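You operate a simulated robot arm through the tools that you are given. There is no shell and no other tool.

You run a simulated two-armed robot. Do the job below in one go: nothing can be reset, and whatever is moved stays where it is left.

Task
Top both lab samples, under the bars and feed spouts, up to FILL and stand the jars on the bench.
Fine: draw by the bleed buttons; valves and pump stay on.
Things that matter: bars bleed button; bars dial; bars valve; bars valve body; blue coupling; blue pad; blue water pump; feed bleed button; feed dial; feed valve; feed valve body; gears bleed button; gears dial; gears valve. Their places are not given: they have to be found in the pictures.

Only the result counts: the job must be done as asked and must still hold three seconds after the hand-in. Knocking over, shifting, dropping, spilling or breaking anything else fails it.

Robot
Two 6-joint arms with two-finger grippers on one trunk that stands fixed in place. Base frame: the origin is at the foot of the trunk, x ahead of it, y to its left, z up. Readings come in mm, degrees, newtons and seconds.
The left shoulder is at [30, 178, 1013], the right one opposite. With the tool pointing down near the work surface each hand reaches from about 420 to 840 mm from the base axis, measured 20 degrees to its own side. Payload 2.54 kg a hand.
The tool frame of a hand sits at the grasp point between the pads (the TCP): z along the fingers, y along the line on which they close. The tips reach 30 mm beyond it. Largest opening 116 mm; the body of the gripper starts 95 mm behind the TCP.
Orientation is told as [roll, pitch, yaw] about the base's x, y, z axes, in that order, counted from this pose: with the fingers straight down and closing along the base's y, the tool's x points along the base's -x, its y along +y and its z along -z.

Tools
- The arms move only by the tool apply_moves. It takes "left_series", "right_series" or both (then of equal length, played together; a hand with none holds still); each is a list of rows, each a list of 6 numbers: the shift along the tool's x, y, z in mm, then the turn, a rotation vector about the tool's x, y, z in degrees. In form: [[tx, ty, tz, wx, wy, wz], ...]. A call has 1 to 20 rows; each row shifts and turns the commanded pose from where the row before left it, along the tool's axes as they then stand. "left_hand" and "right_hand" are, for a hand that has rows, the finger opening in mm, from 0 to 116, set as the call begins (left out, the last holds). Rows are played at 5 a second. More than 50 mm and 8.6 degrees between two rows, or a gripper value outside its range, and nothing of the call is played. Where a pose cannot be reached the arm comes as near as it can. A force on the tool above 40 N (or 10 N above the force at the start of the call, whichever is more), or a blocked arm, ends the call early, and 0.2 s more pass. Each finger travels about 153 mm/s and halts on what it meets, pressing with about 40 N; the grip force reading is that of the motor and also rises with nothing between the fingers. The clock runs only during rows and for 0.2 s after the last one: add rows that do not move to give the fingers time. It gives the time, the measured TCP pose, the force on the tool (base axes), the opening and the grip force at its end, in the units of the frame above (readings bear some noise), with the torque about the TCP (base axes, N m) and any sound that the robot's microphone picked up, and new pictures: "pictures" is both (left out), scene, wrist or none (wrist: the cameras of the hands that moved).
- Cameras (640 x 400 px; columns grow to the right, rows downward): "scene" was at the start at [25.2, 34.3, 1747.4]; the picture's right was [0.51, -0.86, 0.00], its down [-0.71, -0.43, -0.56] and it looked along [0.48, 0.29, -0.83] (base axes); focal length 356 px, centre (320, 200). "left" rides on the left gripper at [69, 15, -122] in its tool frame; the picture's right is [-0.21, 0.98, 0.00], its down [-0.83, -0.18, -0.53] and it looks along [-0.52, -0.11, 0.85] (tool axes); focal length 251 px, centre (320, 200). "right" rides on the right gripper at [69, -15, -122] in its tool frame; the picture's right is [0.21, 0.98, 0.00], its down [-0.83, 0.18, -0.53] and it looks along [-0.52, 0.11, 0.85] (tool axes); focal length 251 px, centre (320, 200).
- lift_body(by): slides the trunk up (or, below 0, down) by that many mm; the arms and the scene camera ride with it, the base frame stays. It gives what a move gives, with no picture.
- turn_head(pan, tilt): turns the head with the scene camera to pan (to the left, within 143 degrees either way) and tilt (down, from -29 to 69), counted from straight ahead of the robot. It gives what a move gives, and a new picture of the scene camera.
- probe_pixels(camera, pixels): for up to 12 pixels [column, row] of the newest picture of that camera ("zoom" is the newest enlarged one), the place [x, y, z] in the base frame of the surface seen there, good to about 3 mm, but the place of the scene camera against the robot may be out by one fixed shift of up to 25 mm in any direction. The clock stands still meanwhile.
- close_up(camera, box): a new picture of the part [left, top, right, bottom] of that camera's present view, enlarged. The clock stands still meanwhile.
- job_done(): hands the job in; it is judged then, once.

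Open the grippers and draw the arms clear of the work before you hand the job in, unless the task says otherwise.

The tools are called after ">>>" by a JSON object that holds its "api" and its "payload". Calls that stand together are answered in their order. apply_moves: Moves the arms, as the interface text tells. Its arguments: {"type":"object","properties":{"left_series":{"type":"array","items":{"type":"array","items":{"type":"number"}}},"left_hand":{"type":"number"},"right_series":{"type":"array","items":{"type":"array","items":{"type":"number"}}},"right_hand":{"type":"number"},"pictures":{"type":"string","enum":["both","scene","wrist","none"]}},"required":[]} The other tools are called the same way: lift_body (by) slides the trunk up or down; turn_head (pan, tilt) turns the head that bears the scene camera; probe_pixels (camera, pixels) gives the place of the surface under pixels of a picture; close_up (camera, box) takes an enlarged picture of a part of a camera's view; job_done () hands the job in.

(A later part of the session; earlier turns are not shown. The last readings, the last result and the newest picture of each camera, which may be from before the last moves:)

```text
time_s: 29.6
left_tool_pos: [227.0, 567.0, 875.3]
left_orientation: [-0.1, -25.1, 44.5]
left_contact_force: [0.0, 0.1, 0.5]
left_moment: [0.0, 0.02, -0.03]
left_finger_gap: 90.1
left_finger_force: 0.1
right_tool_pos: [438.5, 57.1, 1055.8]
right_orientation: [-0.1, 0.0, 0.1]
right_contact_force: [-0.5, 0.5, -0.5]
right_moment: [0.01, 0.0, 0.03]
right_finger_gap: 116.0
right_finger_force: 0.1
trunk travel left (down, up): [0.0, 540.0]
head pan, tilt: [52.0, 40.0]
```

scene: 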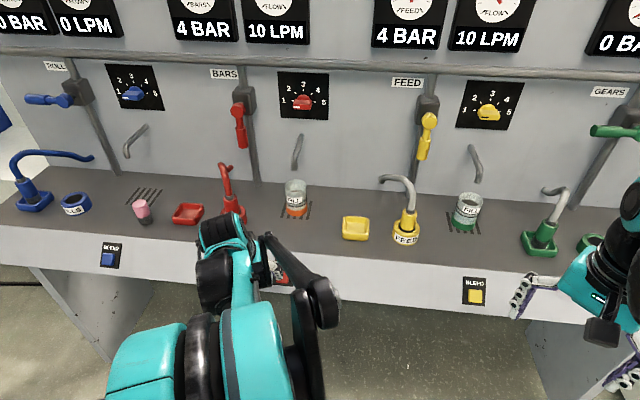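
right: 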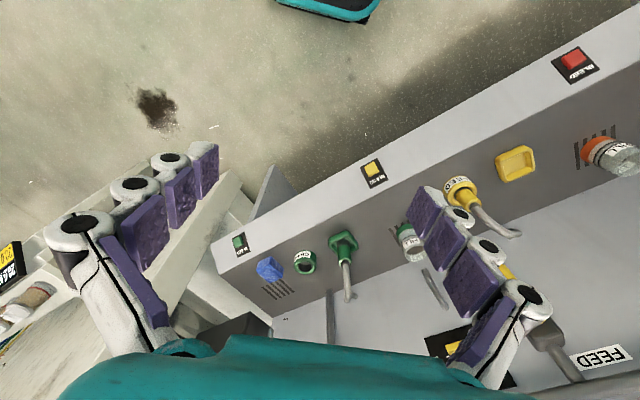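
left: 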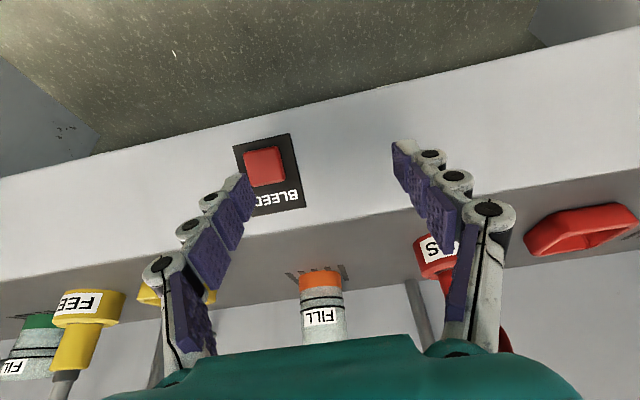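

Both jars are clear in the scene view ((295,195) and (467,210)), and the bars jar is at (320,300) in the left view. Zooming on the bars jar for the baseline level.

>>> {"api": "close_up", "payload": {"camera": "left", "box": [290, 265, 350, 345]}}

>>> {"api": "close_up", "payload": {"camera": "scene", "box": [265, 165, 325, 225]}}

>>> {"api": "close_up", "payload": {"camera": "left", "box": [225, 130, 305, 220]}}

>>> {"api": "probe_pixels", "payload": {"camera": "left", "pixels": [[265, 166], [255, 160], [275, 155], [278, 178], [320, 280], [320, 300], [320, 318], [306, 300], [336, 300], [320, 337], [240, 185], [40, 325]]}}

```text
5.00 times, centred on (320, 305) of left
```

zoom: 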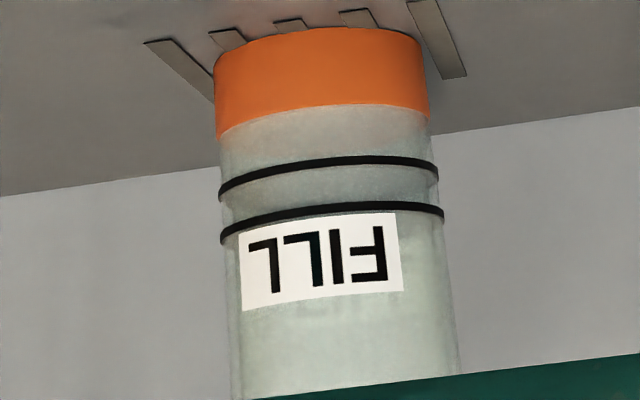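

```text
6.67 times, centred on (295, 195) of scene
```

zoom: 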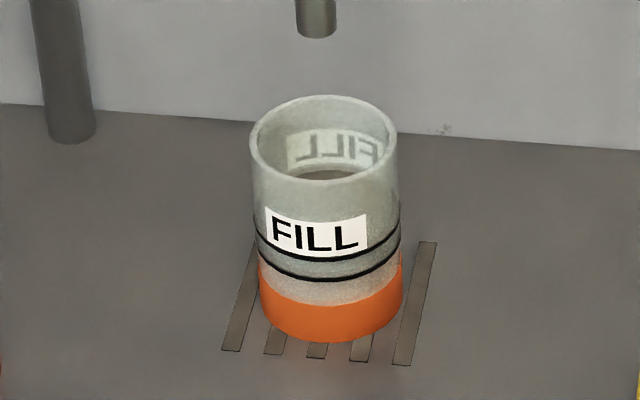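

```text
4.44 times, centred on (265, 175) of left
```

zoom: 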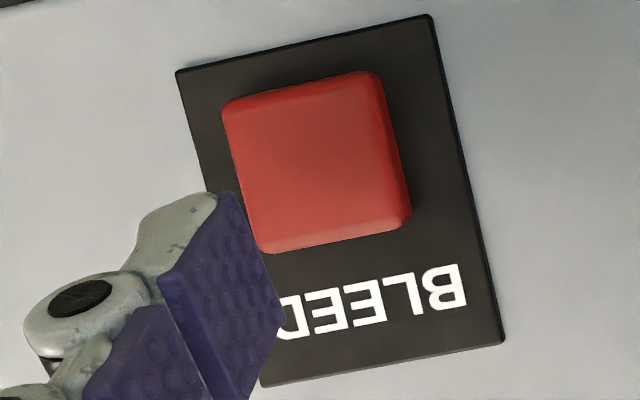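

```text
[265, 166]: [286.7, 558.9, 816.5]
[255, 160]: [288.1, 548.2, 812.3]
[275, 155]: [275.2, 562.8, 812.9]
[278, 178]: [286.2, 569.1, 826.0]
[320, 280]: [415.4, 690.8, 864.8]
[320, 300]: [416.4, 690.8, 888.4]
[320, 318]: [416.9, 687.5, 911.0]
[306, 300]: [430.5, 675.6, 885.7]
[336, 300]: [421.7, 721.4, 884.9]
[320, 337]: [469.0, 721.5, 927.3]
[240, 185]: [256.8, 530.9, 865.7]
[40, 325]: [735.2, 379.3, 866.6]
```

Zooming tighter on the line area of the bars jar to see where the liquid surface sits.

>>> {"api": "close_up", "payload": {"camera": "left", "box": [298, 278, 342, 318]}}

>>> {"api": "close_up", "payload": {"camera": "left", "box": [0, 300, 80, 390]}}

>>> {"api": "close_up", "payload": {"camera": "scene", "box": [450, 190, 486, 230]}}

>>> {"api": "close_up", "payload": {"camera": "scene", "box": [278, 176, 314, 216]}}

```text
10.00 times, centred on (320, 298) of left
```

zoom: 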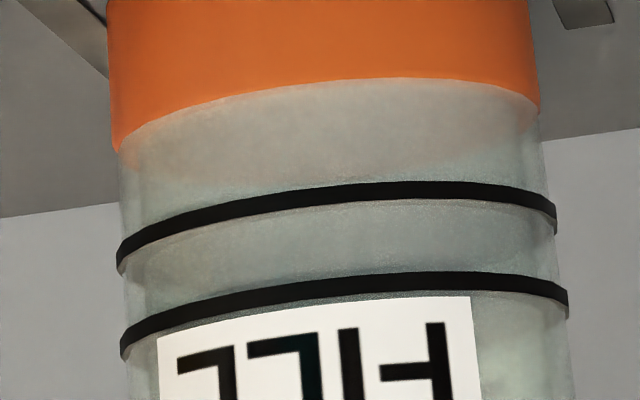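

```text
4.44 times, centred on (40, 345) of left
```

zoom: 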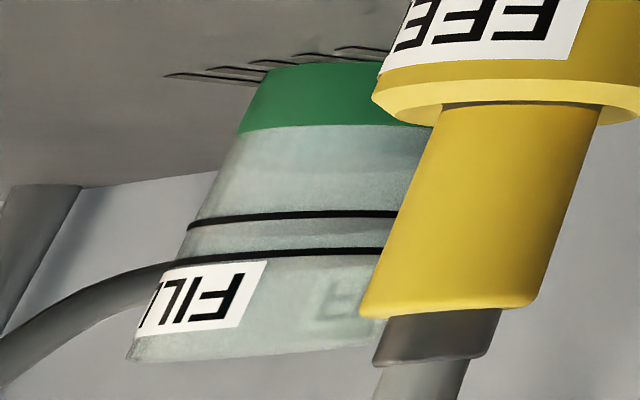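

```text
10.00 times, centred on (468, 210) of scene
```

zoom: 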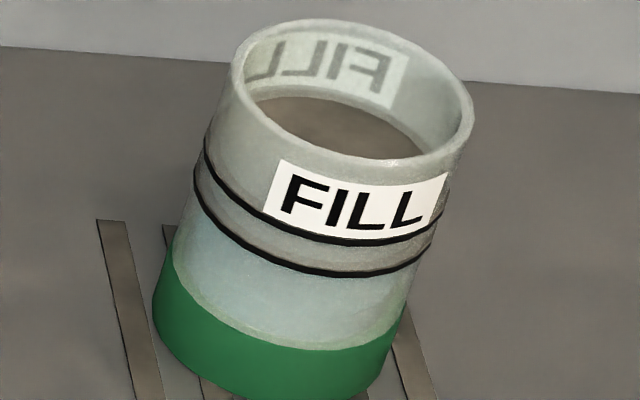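

```text
10.00 times, centred on (296, 196) of scene
```

zoom: 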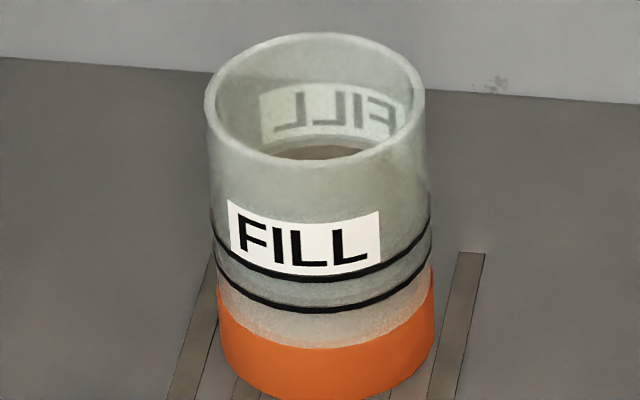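

The level edges are subtle, so I'll rely on comparing before/after a very short press. First I'll bring the finger to just above the red button (32 mm along the tool axis).

>>> {"api": "apply_moves", "payload": {"left_series": [[0, 2, 16, 0, 0, 0], [0, 0, 10, 0, 0, 0], [0, 0, 6, 0, 0, 0], [0, 0, 0, 0, 0, 0]], "pictures": "both"}}

>>> {"api": "close_up", "payload": {"camera": "left", "box": [200, 120, 360, 220]}}

>>> {"api": "close_up", "payload": {"camera": "left", "box": [295, 255, 345, 335]}}

```text
time_s: 30.6
left_tool_pos: [234.4, 576.6, 846.7]
left_orientation: [-0.1, -25.1, 44.5]
left_contact_force: [0.3, 0.2, -0.4]
left_moment: [0.02, 0.04, -0.05]
left_finger_gap: 90.0
left_finger_force: 0.1
right_tool_pos: [438.9, 57.2, 1056.3]
right_orientation: [-0.1, -0.1, 0.1]
right_contact_force: [0.4, 1.1, 0.3]
right_moment: [0.01, -0.01, 0.0]
right_finger_gap: 115.8
right_finger_force: 0.1
trunk travel left (down, up): [0.0, 540.0]
head pan, tilt: [52.0, 40.0]
```

scene: 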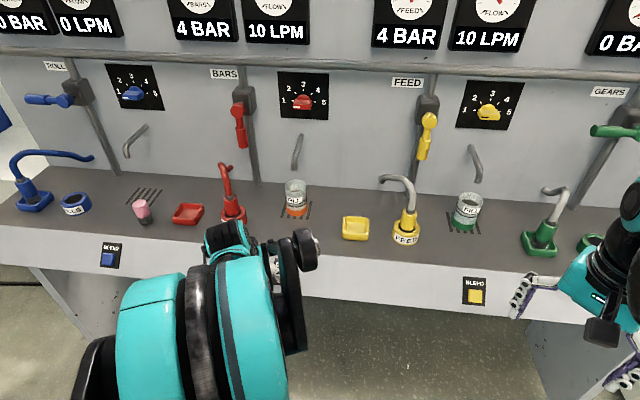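
left: 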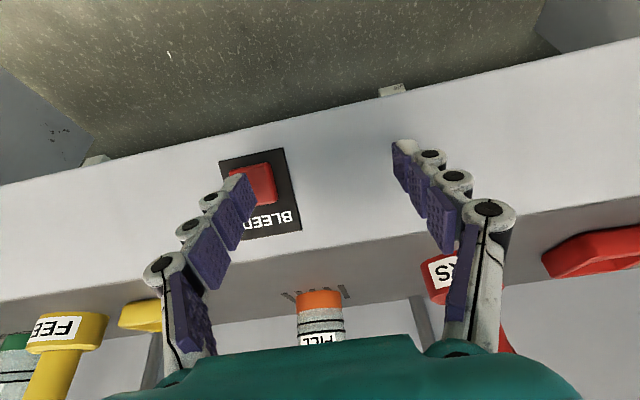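

```text
4.00 times, centred on (280, 170) of left
```

zoom: 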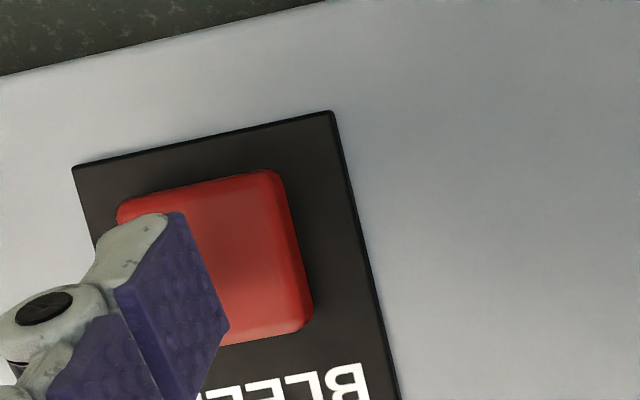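

```text
5.00 times, centred on (320, 295) of left
```

zoom: 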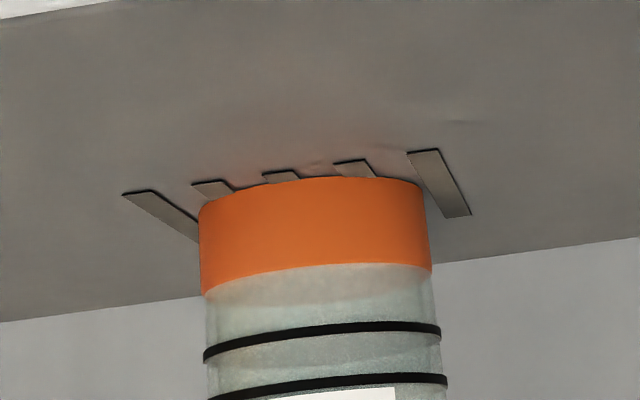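

The fingertip is over the red button (zoom ~ (200,250)). I'll creep 5 mm and read force to find the contact.

>>> {"api": "apply_moves", "payload": {"left_series": [[0, 0, 3, 0, 0, 0], [0, 0, 2, 0, 0, 0]], "pictures": "none"}}

```text
time_s: 31.2
left_tool_pos: [235.1, 576.9, 842.9]
left_orientation: [-0.1, -25.1, 44.5]
left_contact_force: [-1.0, -0.7, -0.6]
left_moment: [0.0, 0.0, 0.01]
left_finger_gap: 90.1
left_finger_force: 0.1
right_tool_pos: [439.3, 57.9, 1055.7]
right_orientation: [0.1, 0.0, 0.0]
right_contact_force: [0.4, 0.1, 0.8]
right_moment: [0.01, 0.03, 0.0]
right_finger_gap: 115.9
right_finger_force: 0.0
trunk travel left (down, up): [0.0, 540.0]
head pan, tilt: [52.0, 40.0]
```

No contact yet (force under 1 N). I'll creep 2 mm more.

>>> {"api": "apply_moves", "payload": {"left_series": [[0, 0, 2, 0, 0, 0]], "pictures": "none"}}

```text
time_s: 31.6
left_tool_pos: [235.8, 578.1, 840.3]
left_orientation: [-0.1, -25.1, 44.4]
left_contact_force: [0.0, 0.4, -0.4]
left_moment: [-0.02, -0.01, -0.01]
left_finger_gap: 90.0
left_finger_force: 0.0
right_tool_pos: [438.3, 57.8, 1056.2]
right_orientation: [0.0, 0.1, 0.0]
right_contact_force: [0.2, 0.3, 0.1]
right_moment: [0.02, 0.0, 0.02]
right_finger_gap: 116.2
right_finger_force: 0.0
trunk travel left (down, up): [0.0, 540.0]
head pan, tilt: [52.0, 40.0]
```

>>> {"api": "close_up", "payload": {"camera": "left", "box": [200, 120, 320, 220]}}

>>> {"api": "apply_moves", "payload": {"left_series": [[0, 0, 2, 0, 0, 0]], "pictures": "none"}}

```text
4.00 times, centred on (260, 170) of left
```

zoom: 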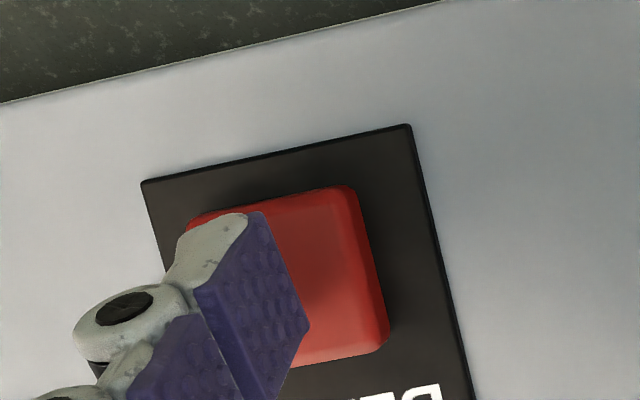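

```text
time_s: 32.0
left_tool_pos: [236.6, 578.7, 838.3]
left_orientation: [0.0, -25.1, 44.5]
left_contact_force: [-0.1, -0.7, -0.1]
left_moment: [-0.01, -0.01, 0.03]
left_finger_gap: 89.9
left_finger_force: 0.0
right_tool_pos: [439.4, 58.1, 1056.0]
right_orientation: [0.0, 0.0, 0.0]
right_contact_force: [-0.2, -0.1, 0.5]
right_moment: [0.03, 0.01, 0.04]
right_finger_gap: 116.4
right_finger_force: 0.0
trunk travel left (down, up): [0.0, 540.0]
head pan, tilt: [52.0, 40.0]
```

Still free; creeping 2 mm more, keeping watch on the force.

>>> {"api": "apply_moves", "payload": {"left_series": [[0, 0, 2, 0, 0, 0]], "pictures": "none"}}

```text
time_s: 32.4
left_tool_pos: [239.1, 580.1, 836.2]
left_orientation: [-0.1, -25.1, 44.5]
left_contact_force: [0.7, -0.2, -0.9]
left_moment: [0.04, -0.01, 0.0]
left_finger_gap: 89.8
left_finger_force: 0.0
right_tool_pos: [438.2, 58.3, 1056.3]
right_orientation: [0.1, 0.0, 0.0]
right_contact_force: [-0.1, -0.7, 0.2]
right_moment: [0.02, 0.0, -0.02]
right_finger_gap: 115.7
right_finger_force: 0.1
trunk travel left (down, up): [0.0, 540.0]
head pan, tilt: [52.0, 40.0]
```

>>> {"api": "apply_moves", "payload": {"left_series": [[0, 0, 2, 0, 0, 0]], "pictures": "wrist"}}

```text
time_s: 32.8
left_tool_pos: [238.0, 579.5, 833.3]
left_orientation: [-0.1, -24.9, 44.5]
left_contact_force: [0.1, 0.5, 0.5]
left_moment: [0.01, 0.01, 0.01]
left_finger_gap: 89.9
left_finger_force: 0.0
right_tool_pos: [439.6, 58.4, 1056.9]
right_orientation: [0.0, 0.0, 0.0]
right_contact_force: [-0.1, 0.2, -0.4]
right_moment: [-0.04, 0.0, -0.01]
right_finger_gap: 116.0
right_finger_force: 0.1
trunk travel left (down, up): [0.0, 540.0]
head pan, tilt: [52.0, 40.0]
```

left: 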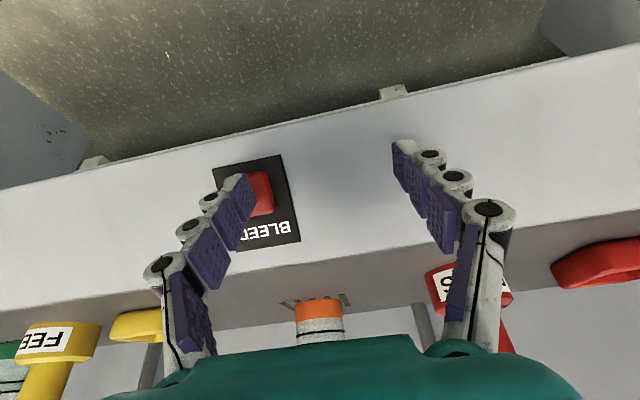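

No contact force yet at z=833; I'll zoom to see the finger against the button.

>>> {"api": "close_up", "payload": {"camera": "left", "box": [200, 140, 300, 240]}}

>>> {"api": "probe_pixels", "payload": {"camera": "left", "pixels": [[262, 185], [262, 205], [240, 180], [245, 190], [252, 180], [235, 177], [268, 200]]}}

```text
4.00 times, centred on (250, 190) of left
```

zoom: 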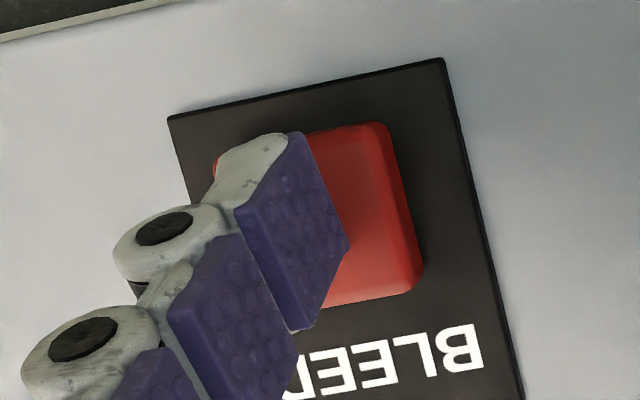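

```text
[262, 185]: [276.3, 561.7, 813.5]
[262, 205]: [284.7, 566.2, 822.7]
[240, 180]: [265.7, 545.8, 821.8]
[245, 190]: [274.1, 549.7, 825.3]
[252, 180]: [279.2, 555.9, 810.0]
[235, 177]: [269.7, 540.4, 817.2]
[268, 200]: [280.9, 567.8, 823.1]
```

The finger tip (probe ~ (279,556,810)) is right at the button surface. Creeping further in 2 mm steps.

>>> {"api": "apply_moves", "payload": {"left_series": [[0, 0, 2, 0, 0, 0]], "pictures": "none"}}

```text
time_s: 33.2
left_tool_pos: [239.2, 580.7, 832.8]
left_orientation: [0.0, -25.2, 44.4]
left_contact_force: [0.0, -0.9, 1.5]
left_moment: [-0.02, -0.02, -0.01]
left_finger_gap: 90.5
left_finger_force: 0.0
right_tool_pos: [438.6, 57.0, 1056.5]
right_orientation: [0.0, 0.0, 0.0]
right_contact_force: [-1.6, -0.3, 0.3]
right_moment: [-0.03, 0.01, -0.01]
right_finger_gap: 116.0
right_finger_force: 0.0
trunk travel left (down, up): [0.0, 540.0]
head pan, tilt: [52.0, 40.0]
heard: click
```

A click was heard with about 1.5 N: the button is pressed. I'll retract immediately and look at the jar.

>>> {"api": "apply_moves", "payload": {"left_series": [[0, 0, -10, 0, 0, 0]], "pictures": "both"}}

>>> {"api": "close_up", "payload": {"camera": "scene", "box": [278, 166, 314, 216]}}

>>> {"api": "close_up", "payload": {"camera": "left", "box": [295, 265, 345, 345]}}

```text
time_s: 33.6
left_tool_pos: [234.5, 576.4, 843.3]
left_orientation: [0.0, -25.1, 44.6]
left_contact_force: [0.4, -0.3, 0.3]
left_moment: [-0.03, -0.01, 0.0]
left_finger_gap: 90.1
left_finger_force: 0.1
right_tool_pos: [438.4, 57.2, 1056.3]
right_orientation: [0.0, 0.1, 0.0]
right_contact_force: [0.0, 0.4, 0.1]
right_moment: [0.03, 0.0, 0.04]
right_finger_gap: 115.8
right_finger_force: 0.1
trunk travel left (down, up): [0.0, 540.0]
head pan, tilt: [52.0, 40.0]
```

scene: 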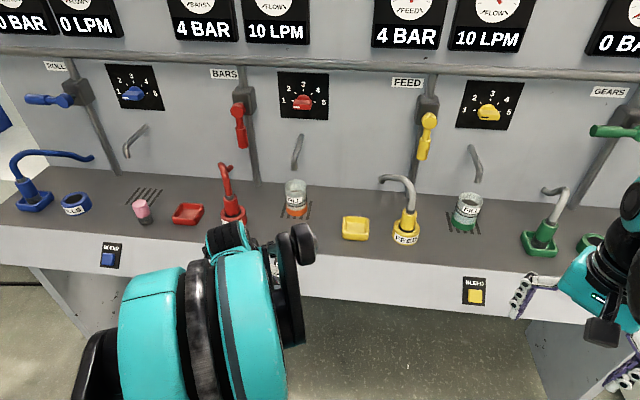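
left: 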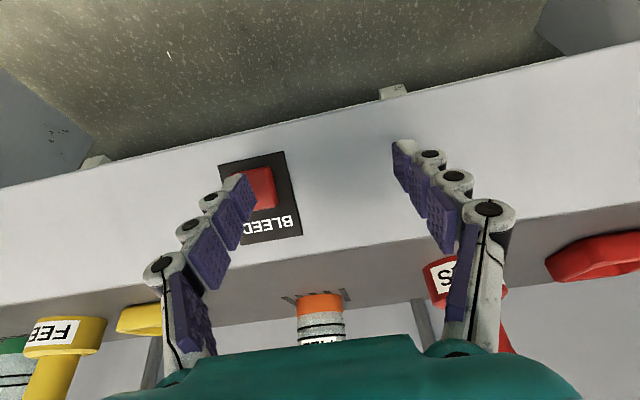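

```text
8.00 times, centred on (296, 191) of scene
```

zoom: 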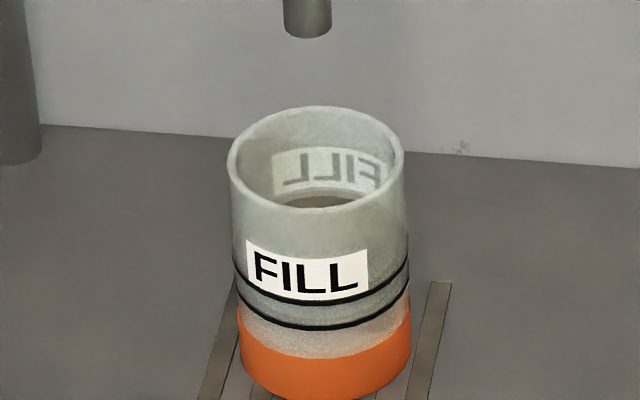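

```text
5.00 times, centred on (320, 305) of left
```

zoom: 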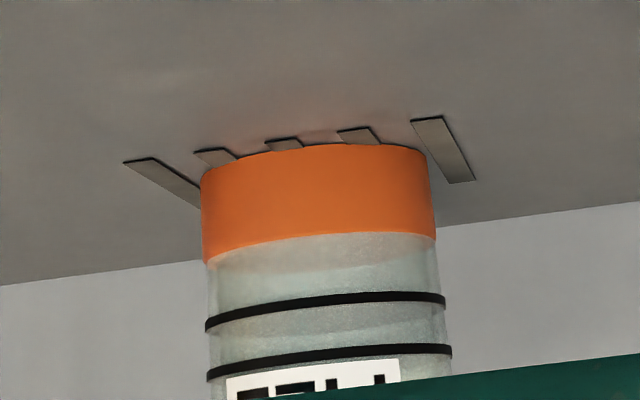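

The orange band is the liquid itself (top at about z 872, lines at ~886 and ~896); that short press barely raised it. I'll press again and hold for about 0.8 s, then retract.

>>> {"api": "apply_moves", "payload": {"left_series": [[0, 0, 11.5, 0, 0, 0], [0, 0, 0, 0, 0, 0], [0, 0, 0, 0, 0, 0], [0, 0, 0, 0, 0, 0], [0, 0, 0, 0, 0, 0], [0, 0, -11.5, 0, 0, 0], [0, 0, 0, 0, 0, 0]], "pictures": "both"}}

>>> {"api": "close_up", "payload": {"camera": "scene", "box": [278, 166, 314, 216]}}

>>> {"api": "close_up", "payload": {"camera": "left", "box": [295, 265, 345, 345]}}

```text
time_s: 35.2
left_tool_pos: [235.2, 577.1, 841.0]
left_orientation: [-0.1, -25.0, 44.5]
left_contact_force: [-0.2, 0.9, 1.0]
left_moment: [-0.01, -0.02, 0.0]
left_finger_gap: 89.9
left_finger_force: 0.1
right_tool_pos: [438.9, 58.4, 1057.1]
right_orientation: [0.1, 0.0, -0.1]
right_contact_force: [0.9, -0.4, 0.2]
right_moment: [0.01, 0.0, -0.05]
right_finger_gap: 115.8
right_finger_force: 0.1
trunk travel left (down, up): [0.0, 540.0]
head pan, tilt: [52.0, 40.0]
heard: click
```

scene: 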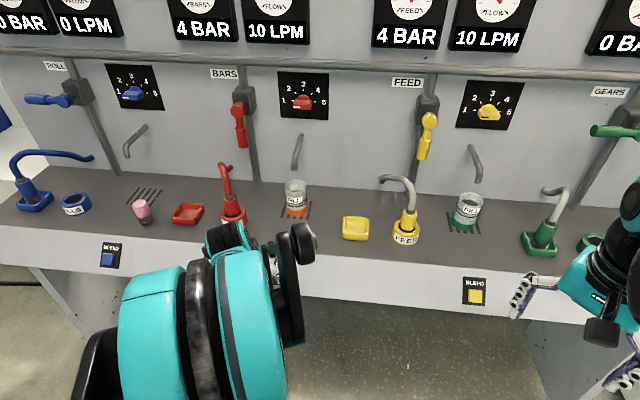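
left: 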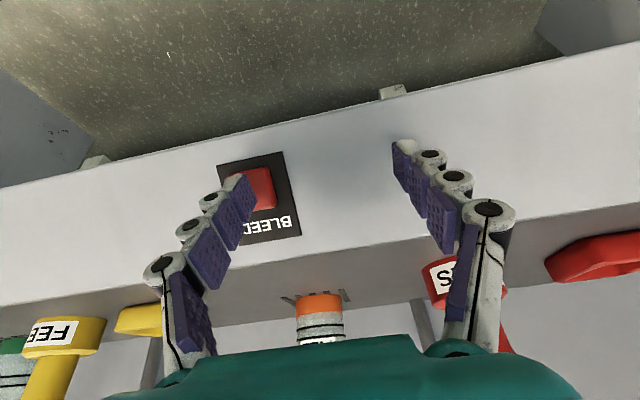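

```text
8.00 times, centred on (296, 191) of scene
```

zoom: 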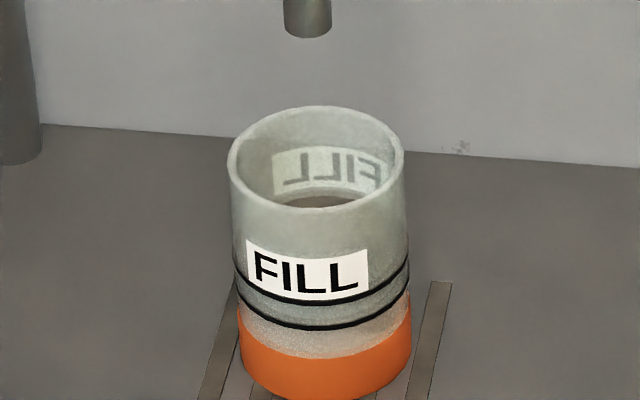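

```text
5.00 times, centred on (320, 305) of left
```

zoom: 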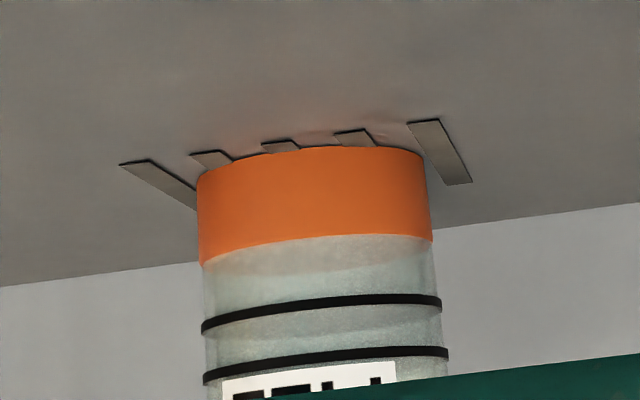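

A click again, but the level looks unchanged. I'll press and keep holding, looking at the spout and gauges while held.

>>> {"api": "apply_moves", "payload": {"left_series": [[0, 0, 11, 0, 0, 0], [0, 0, 1, 0, 0, 0]], "pictures": "both"}}

>>> {"api": "close_up", "payload": {"camera": "scene", "box": [270, 126, 320, 226]}}

>>> {"api": "close_up", "payload": {"camera": "left", "box": [200, 140, 350, 345]}}

```text
time_s: 35.8
left_tool_pos: [239.0, 580.8, 830.4]
left_orientation: [-0.1, -25.0, 44.5]
left_contact_force: [0.0, 0.1, 2.7]
left_moment: [-0.06, -0.1, -0.06]
left_finger_gap: 90.9
left_finger_force: 0.1
right_tool_pos: [438.2, 57.0, 1056.9]
right_orientation: [0.0, 0.0, 0.1]
right_contact_force: [0.1, 0.2, 0.6]
right_moment: [0.0, 0.02, 0.04]
right_finger_gap: 116.0
right_finger_force: 0.0
trunk travel left (down, up): [0.0, 540.0]
head pan, tilt: [52.0, 40.0]
heard: click
```

scene: 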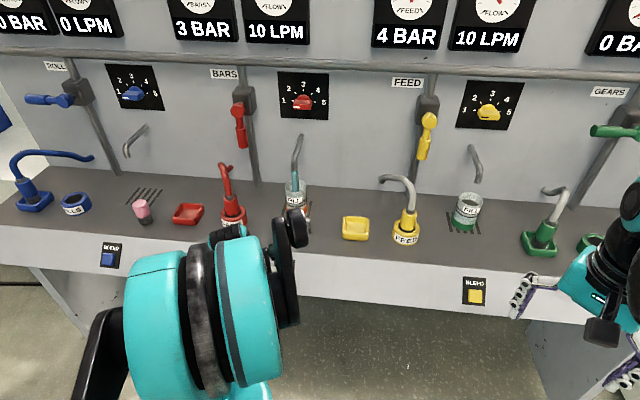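
left: 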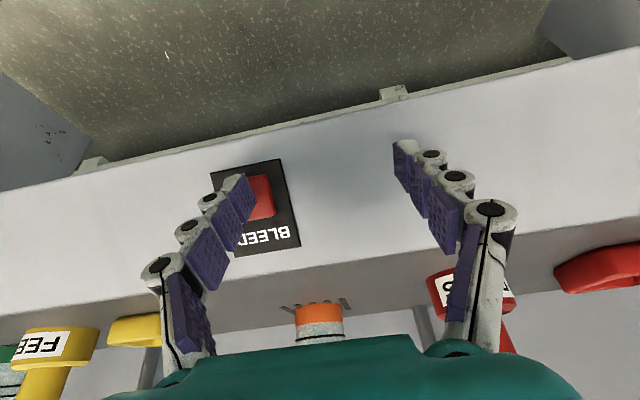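

```text
4.00 times, centred on (295, 176) of scene
```

zoom: 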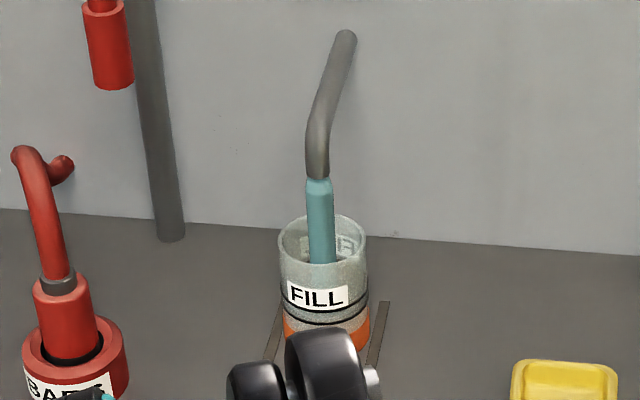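

```text
1.95 times, centred on (275, 242) of left
```

zoom: 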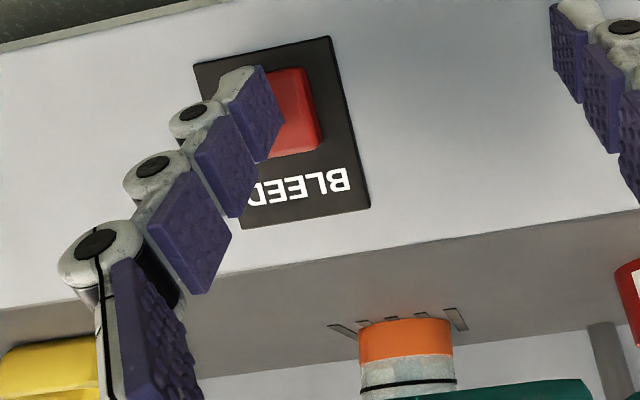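

Blue water is streaming into the bars jar while held (BARS gauge reads 3 BAR). So the water is bluish and the orange is just the jar base; I'll zoom on the jar now.

>>> {"api": "close_up", "payload": {"camera": "left", "box": [290, 295, 350, 345]}}

>>> {"api": "close_up", "payload": {"camera": "scene", "box": [280, 170, 312, 214]}}

>>> {"api": "close_up", "payload": {"camera": "scene", "box": [450, 185, 486, 235]}}

```text
8.00 times, centred on (320, 320) of left
```

zoom: 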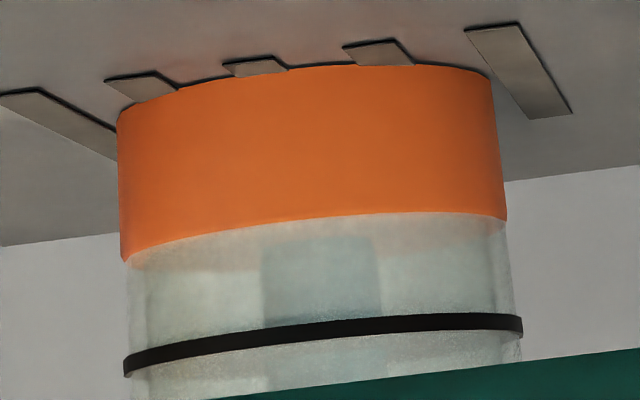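

```text
9.09 times, centred on (296, 192) of scene
```

zoom: 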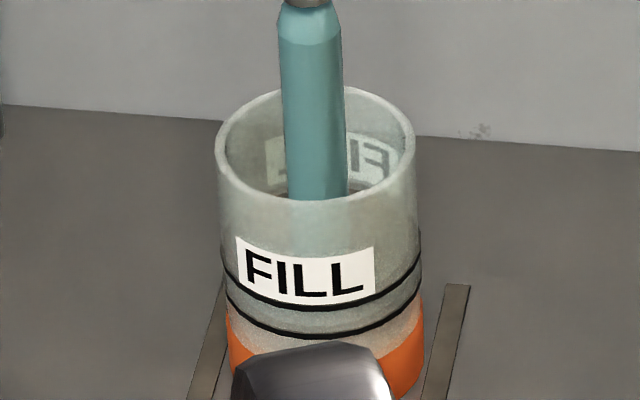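

```text
8.00 times, centred on (468, 210) of scene
```

zoom: 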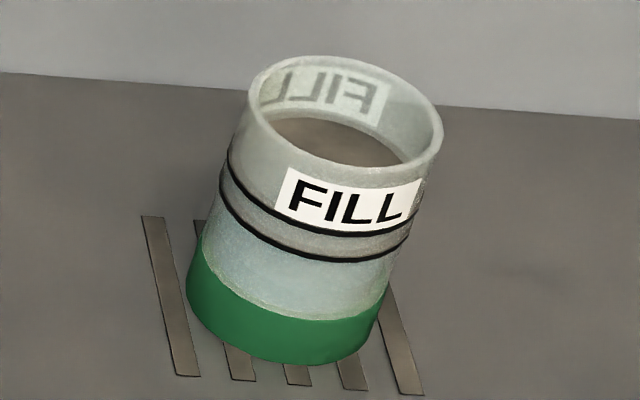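

The stream ends at the orange surface, so orange is indeed the liquid in the bars jar. I'll keep holding for 1 s and compare from this same pose (now: base 65, orange top 215, lower line 320 in the 8x zoom).

>>> {"api": "apply_moves", "payload": {"left_series": [[0, 0, 0, 0, 0, 0], [0, 0, 0, 0, 0, 0], [0, 0, 0, 0, 0, 0], [0, 0, 0, 0, 0, 0]], "pictures": "both"}}

>>> {"api": "close_up", "payload": {"camera": "left", "box": [290, 295, 350, 345]}}

>>> {"api": "close_up", "payload": {"camera": "scene", "box": [280, 170, 312, 214]}}

```text
time_s: 36.8
left_tool_pos: [239.6, 581.2, 830.6]
left_orientation: [0.0, -25.1, 44.6]
left_contact_force: [-2.9, -1.4, 1.6]
left_moment: [-0.07, -0.02, -0.09]
left_finger_gap: 90.8
left_finger_force: 0.4
right_tool_pos: [439.0, 58.1, 1057.7]
right_orientation: [0.0, 0.0, 0.0]
right_contact_force: [-0.1, 0.8, 1.4]
right_moment: [-0.01, 0.02, -0.02]
right_finger_gap: 115.9
right_finger_force: 0.1
trunk travel left (down, up): [0.0, 540.0]
head pan, tilt: [52.0, 40.0]
```

scene: 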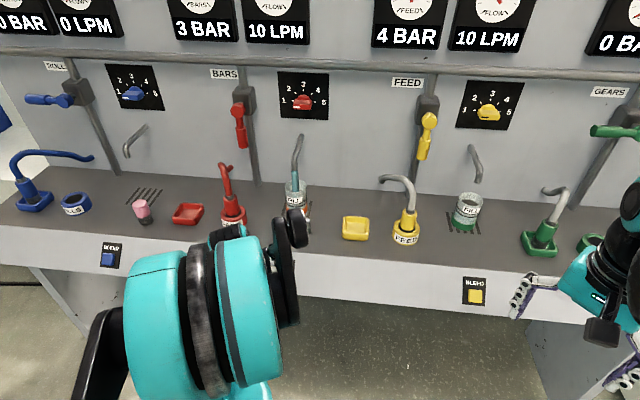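
left: 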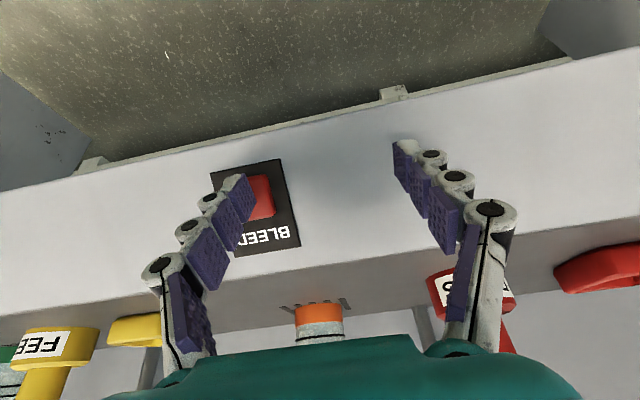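

```text
8.00 times, centred on (320, 320) of left
```

zoom: 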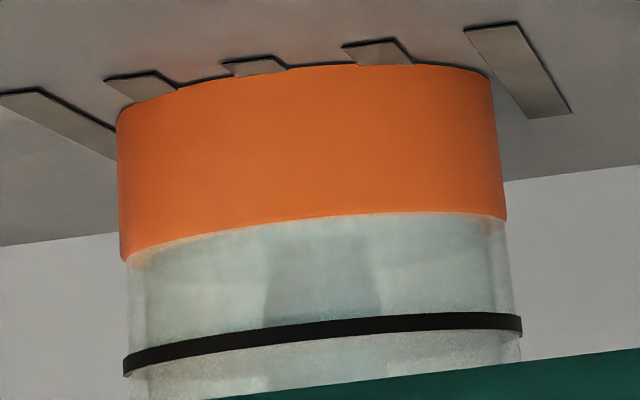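

```text
9.09 times, centred on (296, 192) of scene
```

zoom: 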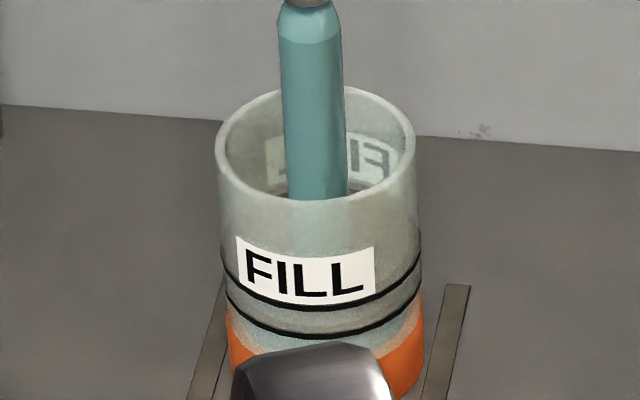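

The orange stayed fixed while blue water now shows just above it, so orange is the opaque base and water is rising in the glass. I'll zoom tighter to locate the water line.

>>> {"api": "close_up", "payload": {"camera": "left", "box": [300, 315, 330, 345]}}

>>> {"api": "close_up", "payload": {"camera": "scene", "box": [284, 192, 312, 214]}}

```text
13.33 times, centred on (315, 330) of left
```

zoom: 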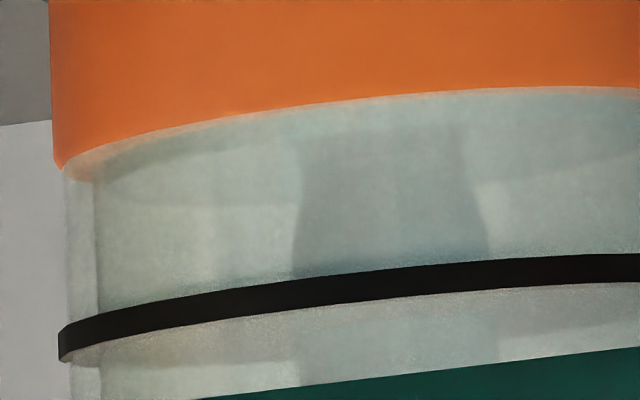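

```text
16.00 times, centred on (298, 203) of scene
```

zoom: 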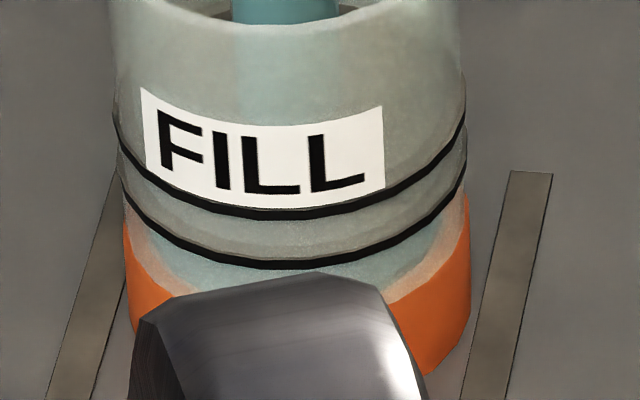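

The water surface (bluish disc) is now right at the orange base's top edge. I'll keep holding another ~0.8 s and compare again.

>>> {"api": "apply_moves", "payload": {"left_series": [[0, 0, 0, 0, 0, 0], [0, 0, 0, 0, 0, 0], [0, 0, 0, 0, 0, 0]], "pictures": "wrist"}}

>>> {"api": "close_up", "payload": {"camera": "left", "box": [290, 295, 350, 345]}}

>>> {"api": "close_up", "payload": {"camera": "scene", "box": [284, 192, 312, 214]}}

```text
time_s: 37.6
left_tool_pos: [238.0, 581.1, 831.1]
left_orientation: [0.0, -25.2, 44.5]
left_contact_force: [-1.4, -0.7, 1.4]
left_moment: [-0.06, -0.04, -0.12]
left_finger_gap: 91.0
left_finger_force: 0.8
right_tool_pos: [438.9, 56.8, 1055.6]
right_orientation: [0.0, 0.1, -0.1]
right_contact_force: [0.2, -0.4, 0.0]
right_moment: [-0.03, -0.01, 0.01]
right_finger_gap: 116.1
right_finger_force: 0.0
trunk travel left (down, up): [0.0, 540.0]
head pan, tilt: [52.0, 40.0]
```

left: 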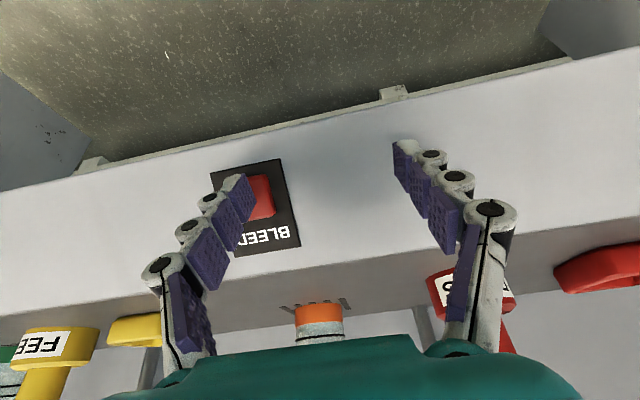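

```text
8.00 times, centred on (320, 320) of left
```

zoom: 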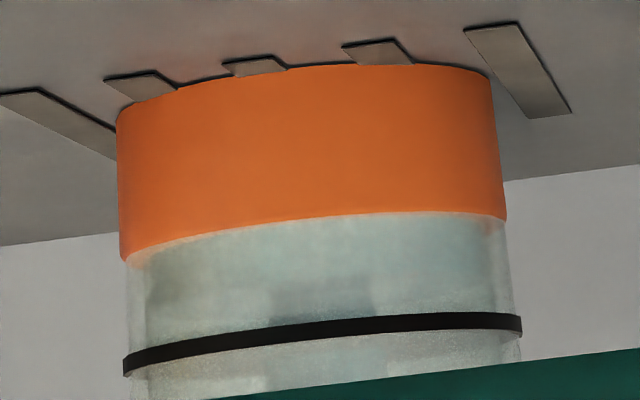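

```text
16.00 times, centred on (298, 203) of scene
```

zoom: 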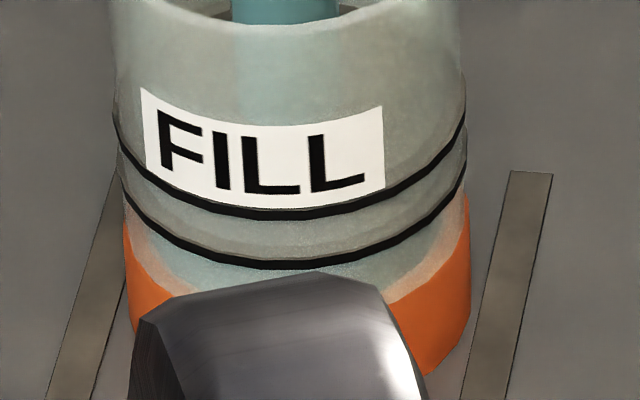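

Water is rising at roughly 3 mm/s (the stream's end moved from y≈237 to ≈275 in 1.8 s). I'll hold 1.4 s more and check.

>>> {"api": "apply_moves", "payload": {"left_series": [[0, 0, 0, 0, 0, 0], [0, 0, 0, 0, 0, 0], [0, 0, 0, 0, 0, 0], [0, 0, 0, 0, 0, 0], [0, 0, 0, 0, 0, 0], [0, 0, 0, 0, 0, 0]], "pictures": "both"}}

>>> {"api": "close_up", "payload": {"camera": "left", "box": [290, 295, 350, 345]}}

>>> {"api": "close_up", "payload": {"camera": "scene", "box": [276, 166, 316, 216]}}

```text
time_s: 39.0
left_tool_pos: [239.0, 581.9, 830.4]
left_orientation: [0.0, -25.1, 44.6]
left_contact_force: [-0.9, -0.7, 2.8]
left_moment: [-0.04, -0.07, -0.09]
left_finger_gap: 90.8
left_finger_force: 0.4
right_tool_pos: [438.2, 56.8, 1055.7]
right_orientation: [0.0, 0.1, 0.0]
right_contact_force: [-0.3, -0.3, 0.1]
right_moment: [0.04, 0.01, -0.01]
right_finger_gap: 116.1
right_finger_force: 0.2
trunk travel left (down, up): [0.0, 540.0]
head pan, tilt: [52.0, 40.0]
```

scene: 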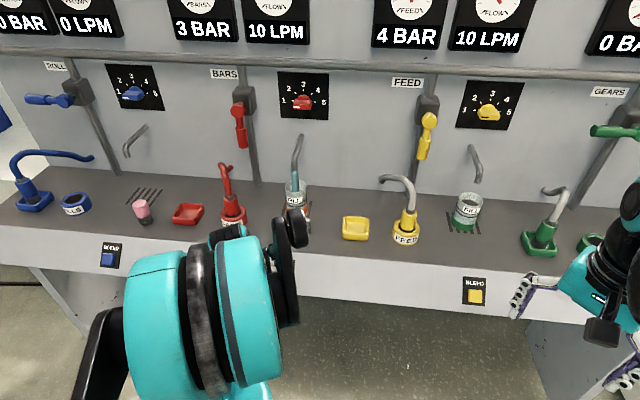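
left: 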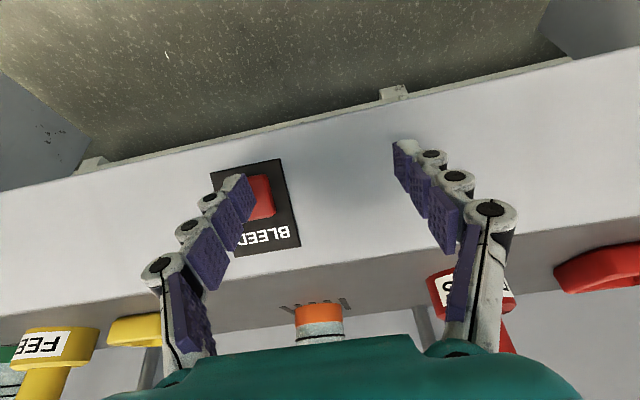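

```text
8.00 times, centred on (320, 320) of left
```

zoom: 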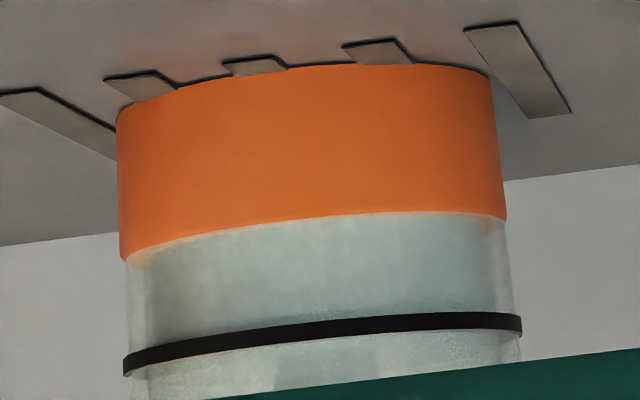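

```text
8.00 times, centred on (296, 191) of scene
```

zoom: 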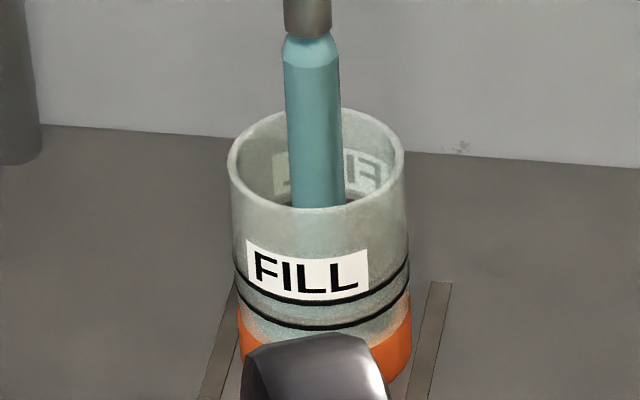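

Blue now reaches about the lower line. I'll release here and retreat to see the level clearly.

>>> {"api": "apply_moves", "payload": {"left_series": [[0, 0, -16, 0, 0, 0], [0, 0, -14, 0, 0, 0], [0, 0, 0, 0, 0, 0]], "pictures": "both"}}

>>> {"api": "close_up", "payload": {"camera": "left", "box": [290, 265, 350, 345]}}

>>> {"api": "close_up", "payload": {"camera": "scene", "box": [278, 166, 314, 216]}}

>>> {"api": "close_up", "payload": {"camera": "left", "box": [300, 280, 340, 320]}}

```text
time_s: 39.8
left_tool_pos: [229.3, 573.3, 858.3]
left_orientation: [-0.1, -25.0, 44.5]
left_contact_force: [-0.6, -0.5, 0.9]
left_moment: [0.01, 0.0, 0.0]
left_finger_gap: 90.1
left_finger_force: 0.2
right_tool_pos: [439.6, 58.3, 1056.5]
right_orientation: [0.0, 0.1, 0.0]
right_contact_force: [0.4, 0.2, 0.4]
right_moment: [0.01, -0.03, 0.01]
right_finger_gap: 116.1
right_finger_force: 0.0
trunk travel left (down, up): [0.0, 540.0]
head pan, tilt: [52.0, 40.0]
```

scene: 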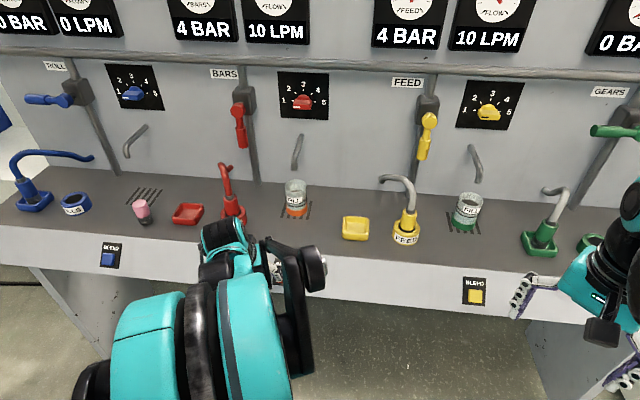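
left: 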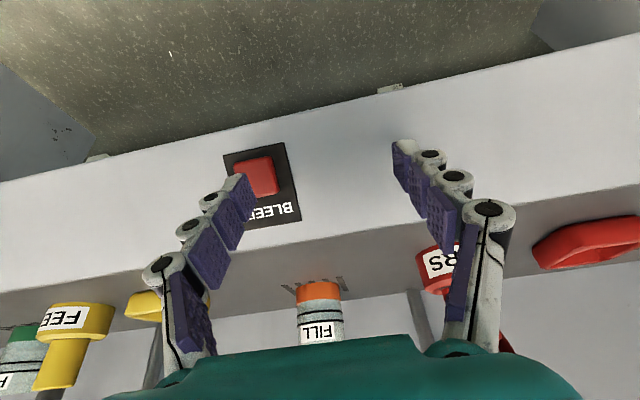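

```text
5.00 times, centred on (320, 305) of left
```

zoom: 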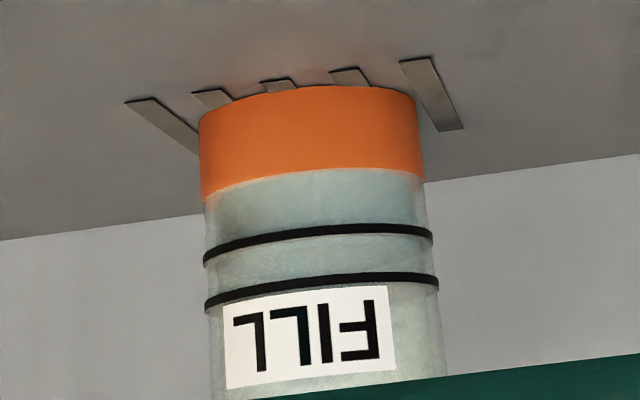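

```text
8.00 times, centred on (296, 191) of scene
```

zoom: 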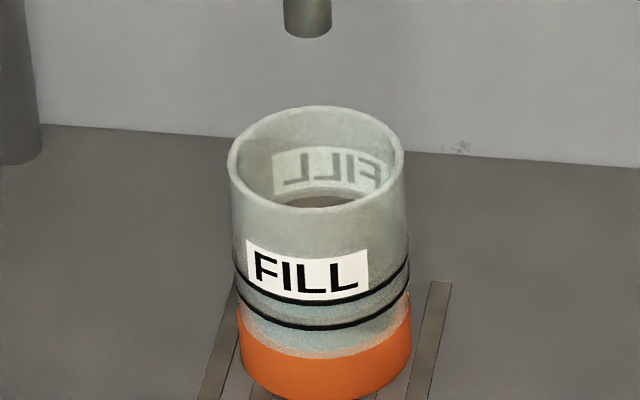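

```text
10.00 times, centred on (320, 300) of left
```

zoom: 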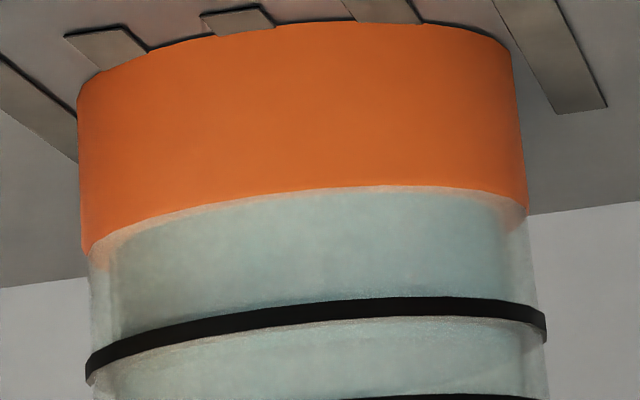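

The bars level appears near the lower line. I'll take tight zooms of both jars' interiors and line bands in the scene view for comparison.

>>> {"api": "close_up", "payload": {"camera": "scene", "box": [456, 190, 482, 212]}}

>>> {"api": "close_up", "payload": {"camera": "scene", "box": [454, 204, 484, 228]}}

>>> {"api": "close_up", "payload": {"camera": "scene", "box": [282, 176, 312, 200]}}

>>> {"api": "close_up", "payload": {"camera": "scene", "box": [282, 194, 312, 218]}}

```text
16.00 times, centred on (469, 201) of scene
```

zoom: 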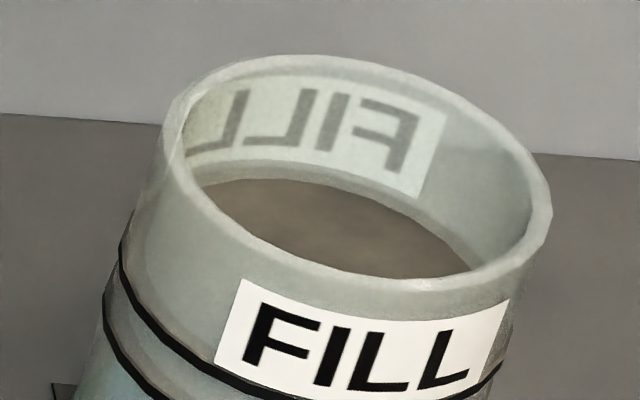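

```text
16.00 times, centred on (469, 216) of scene
```

zoom: 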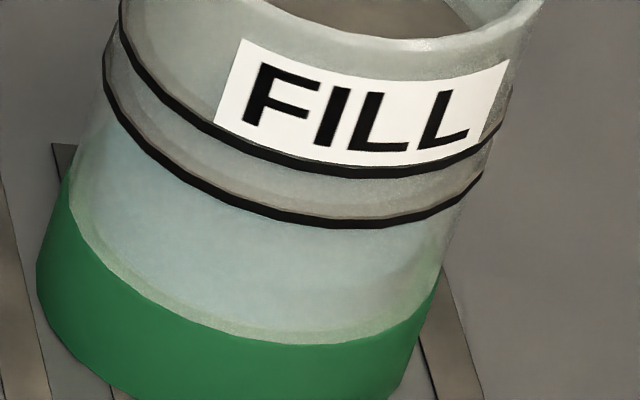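

```text
16.00 times, centred on (297, 188) of scene
```

zoom: 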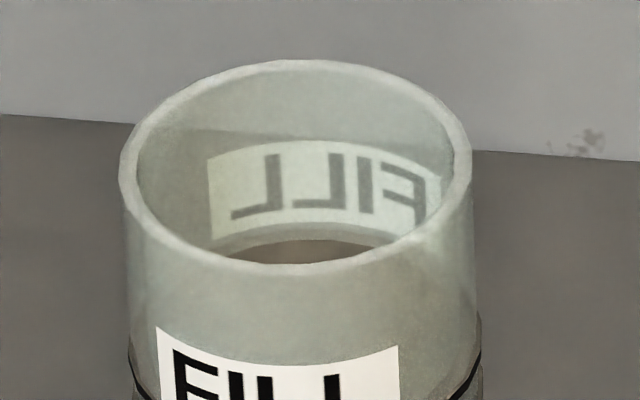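

```text
16.00 times, centred on (297, 206) of scene
```

zoom: 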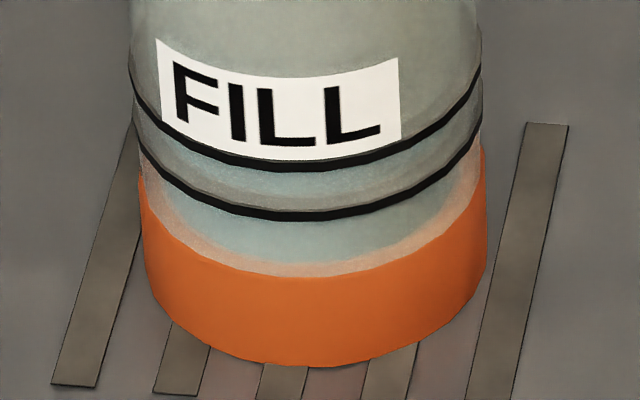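

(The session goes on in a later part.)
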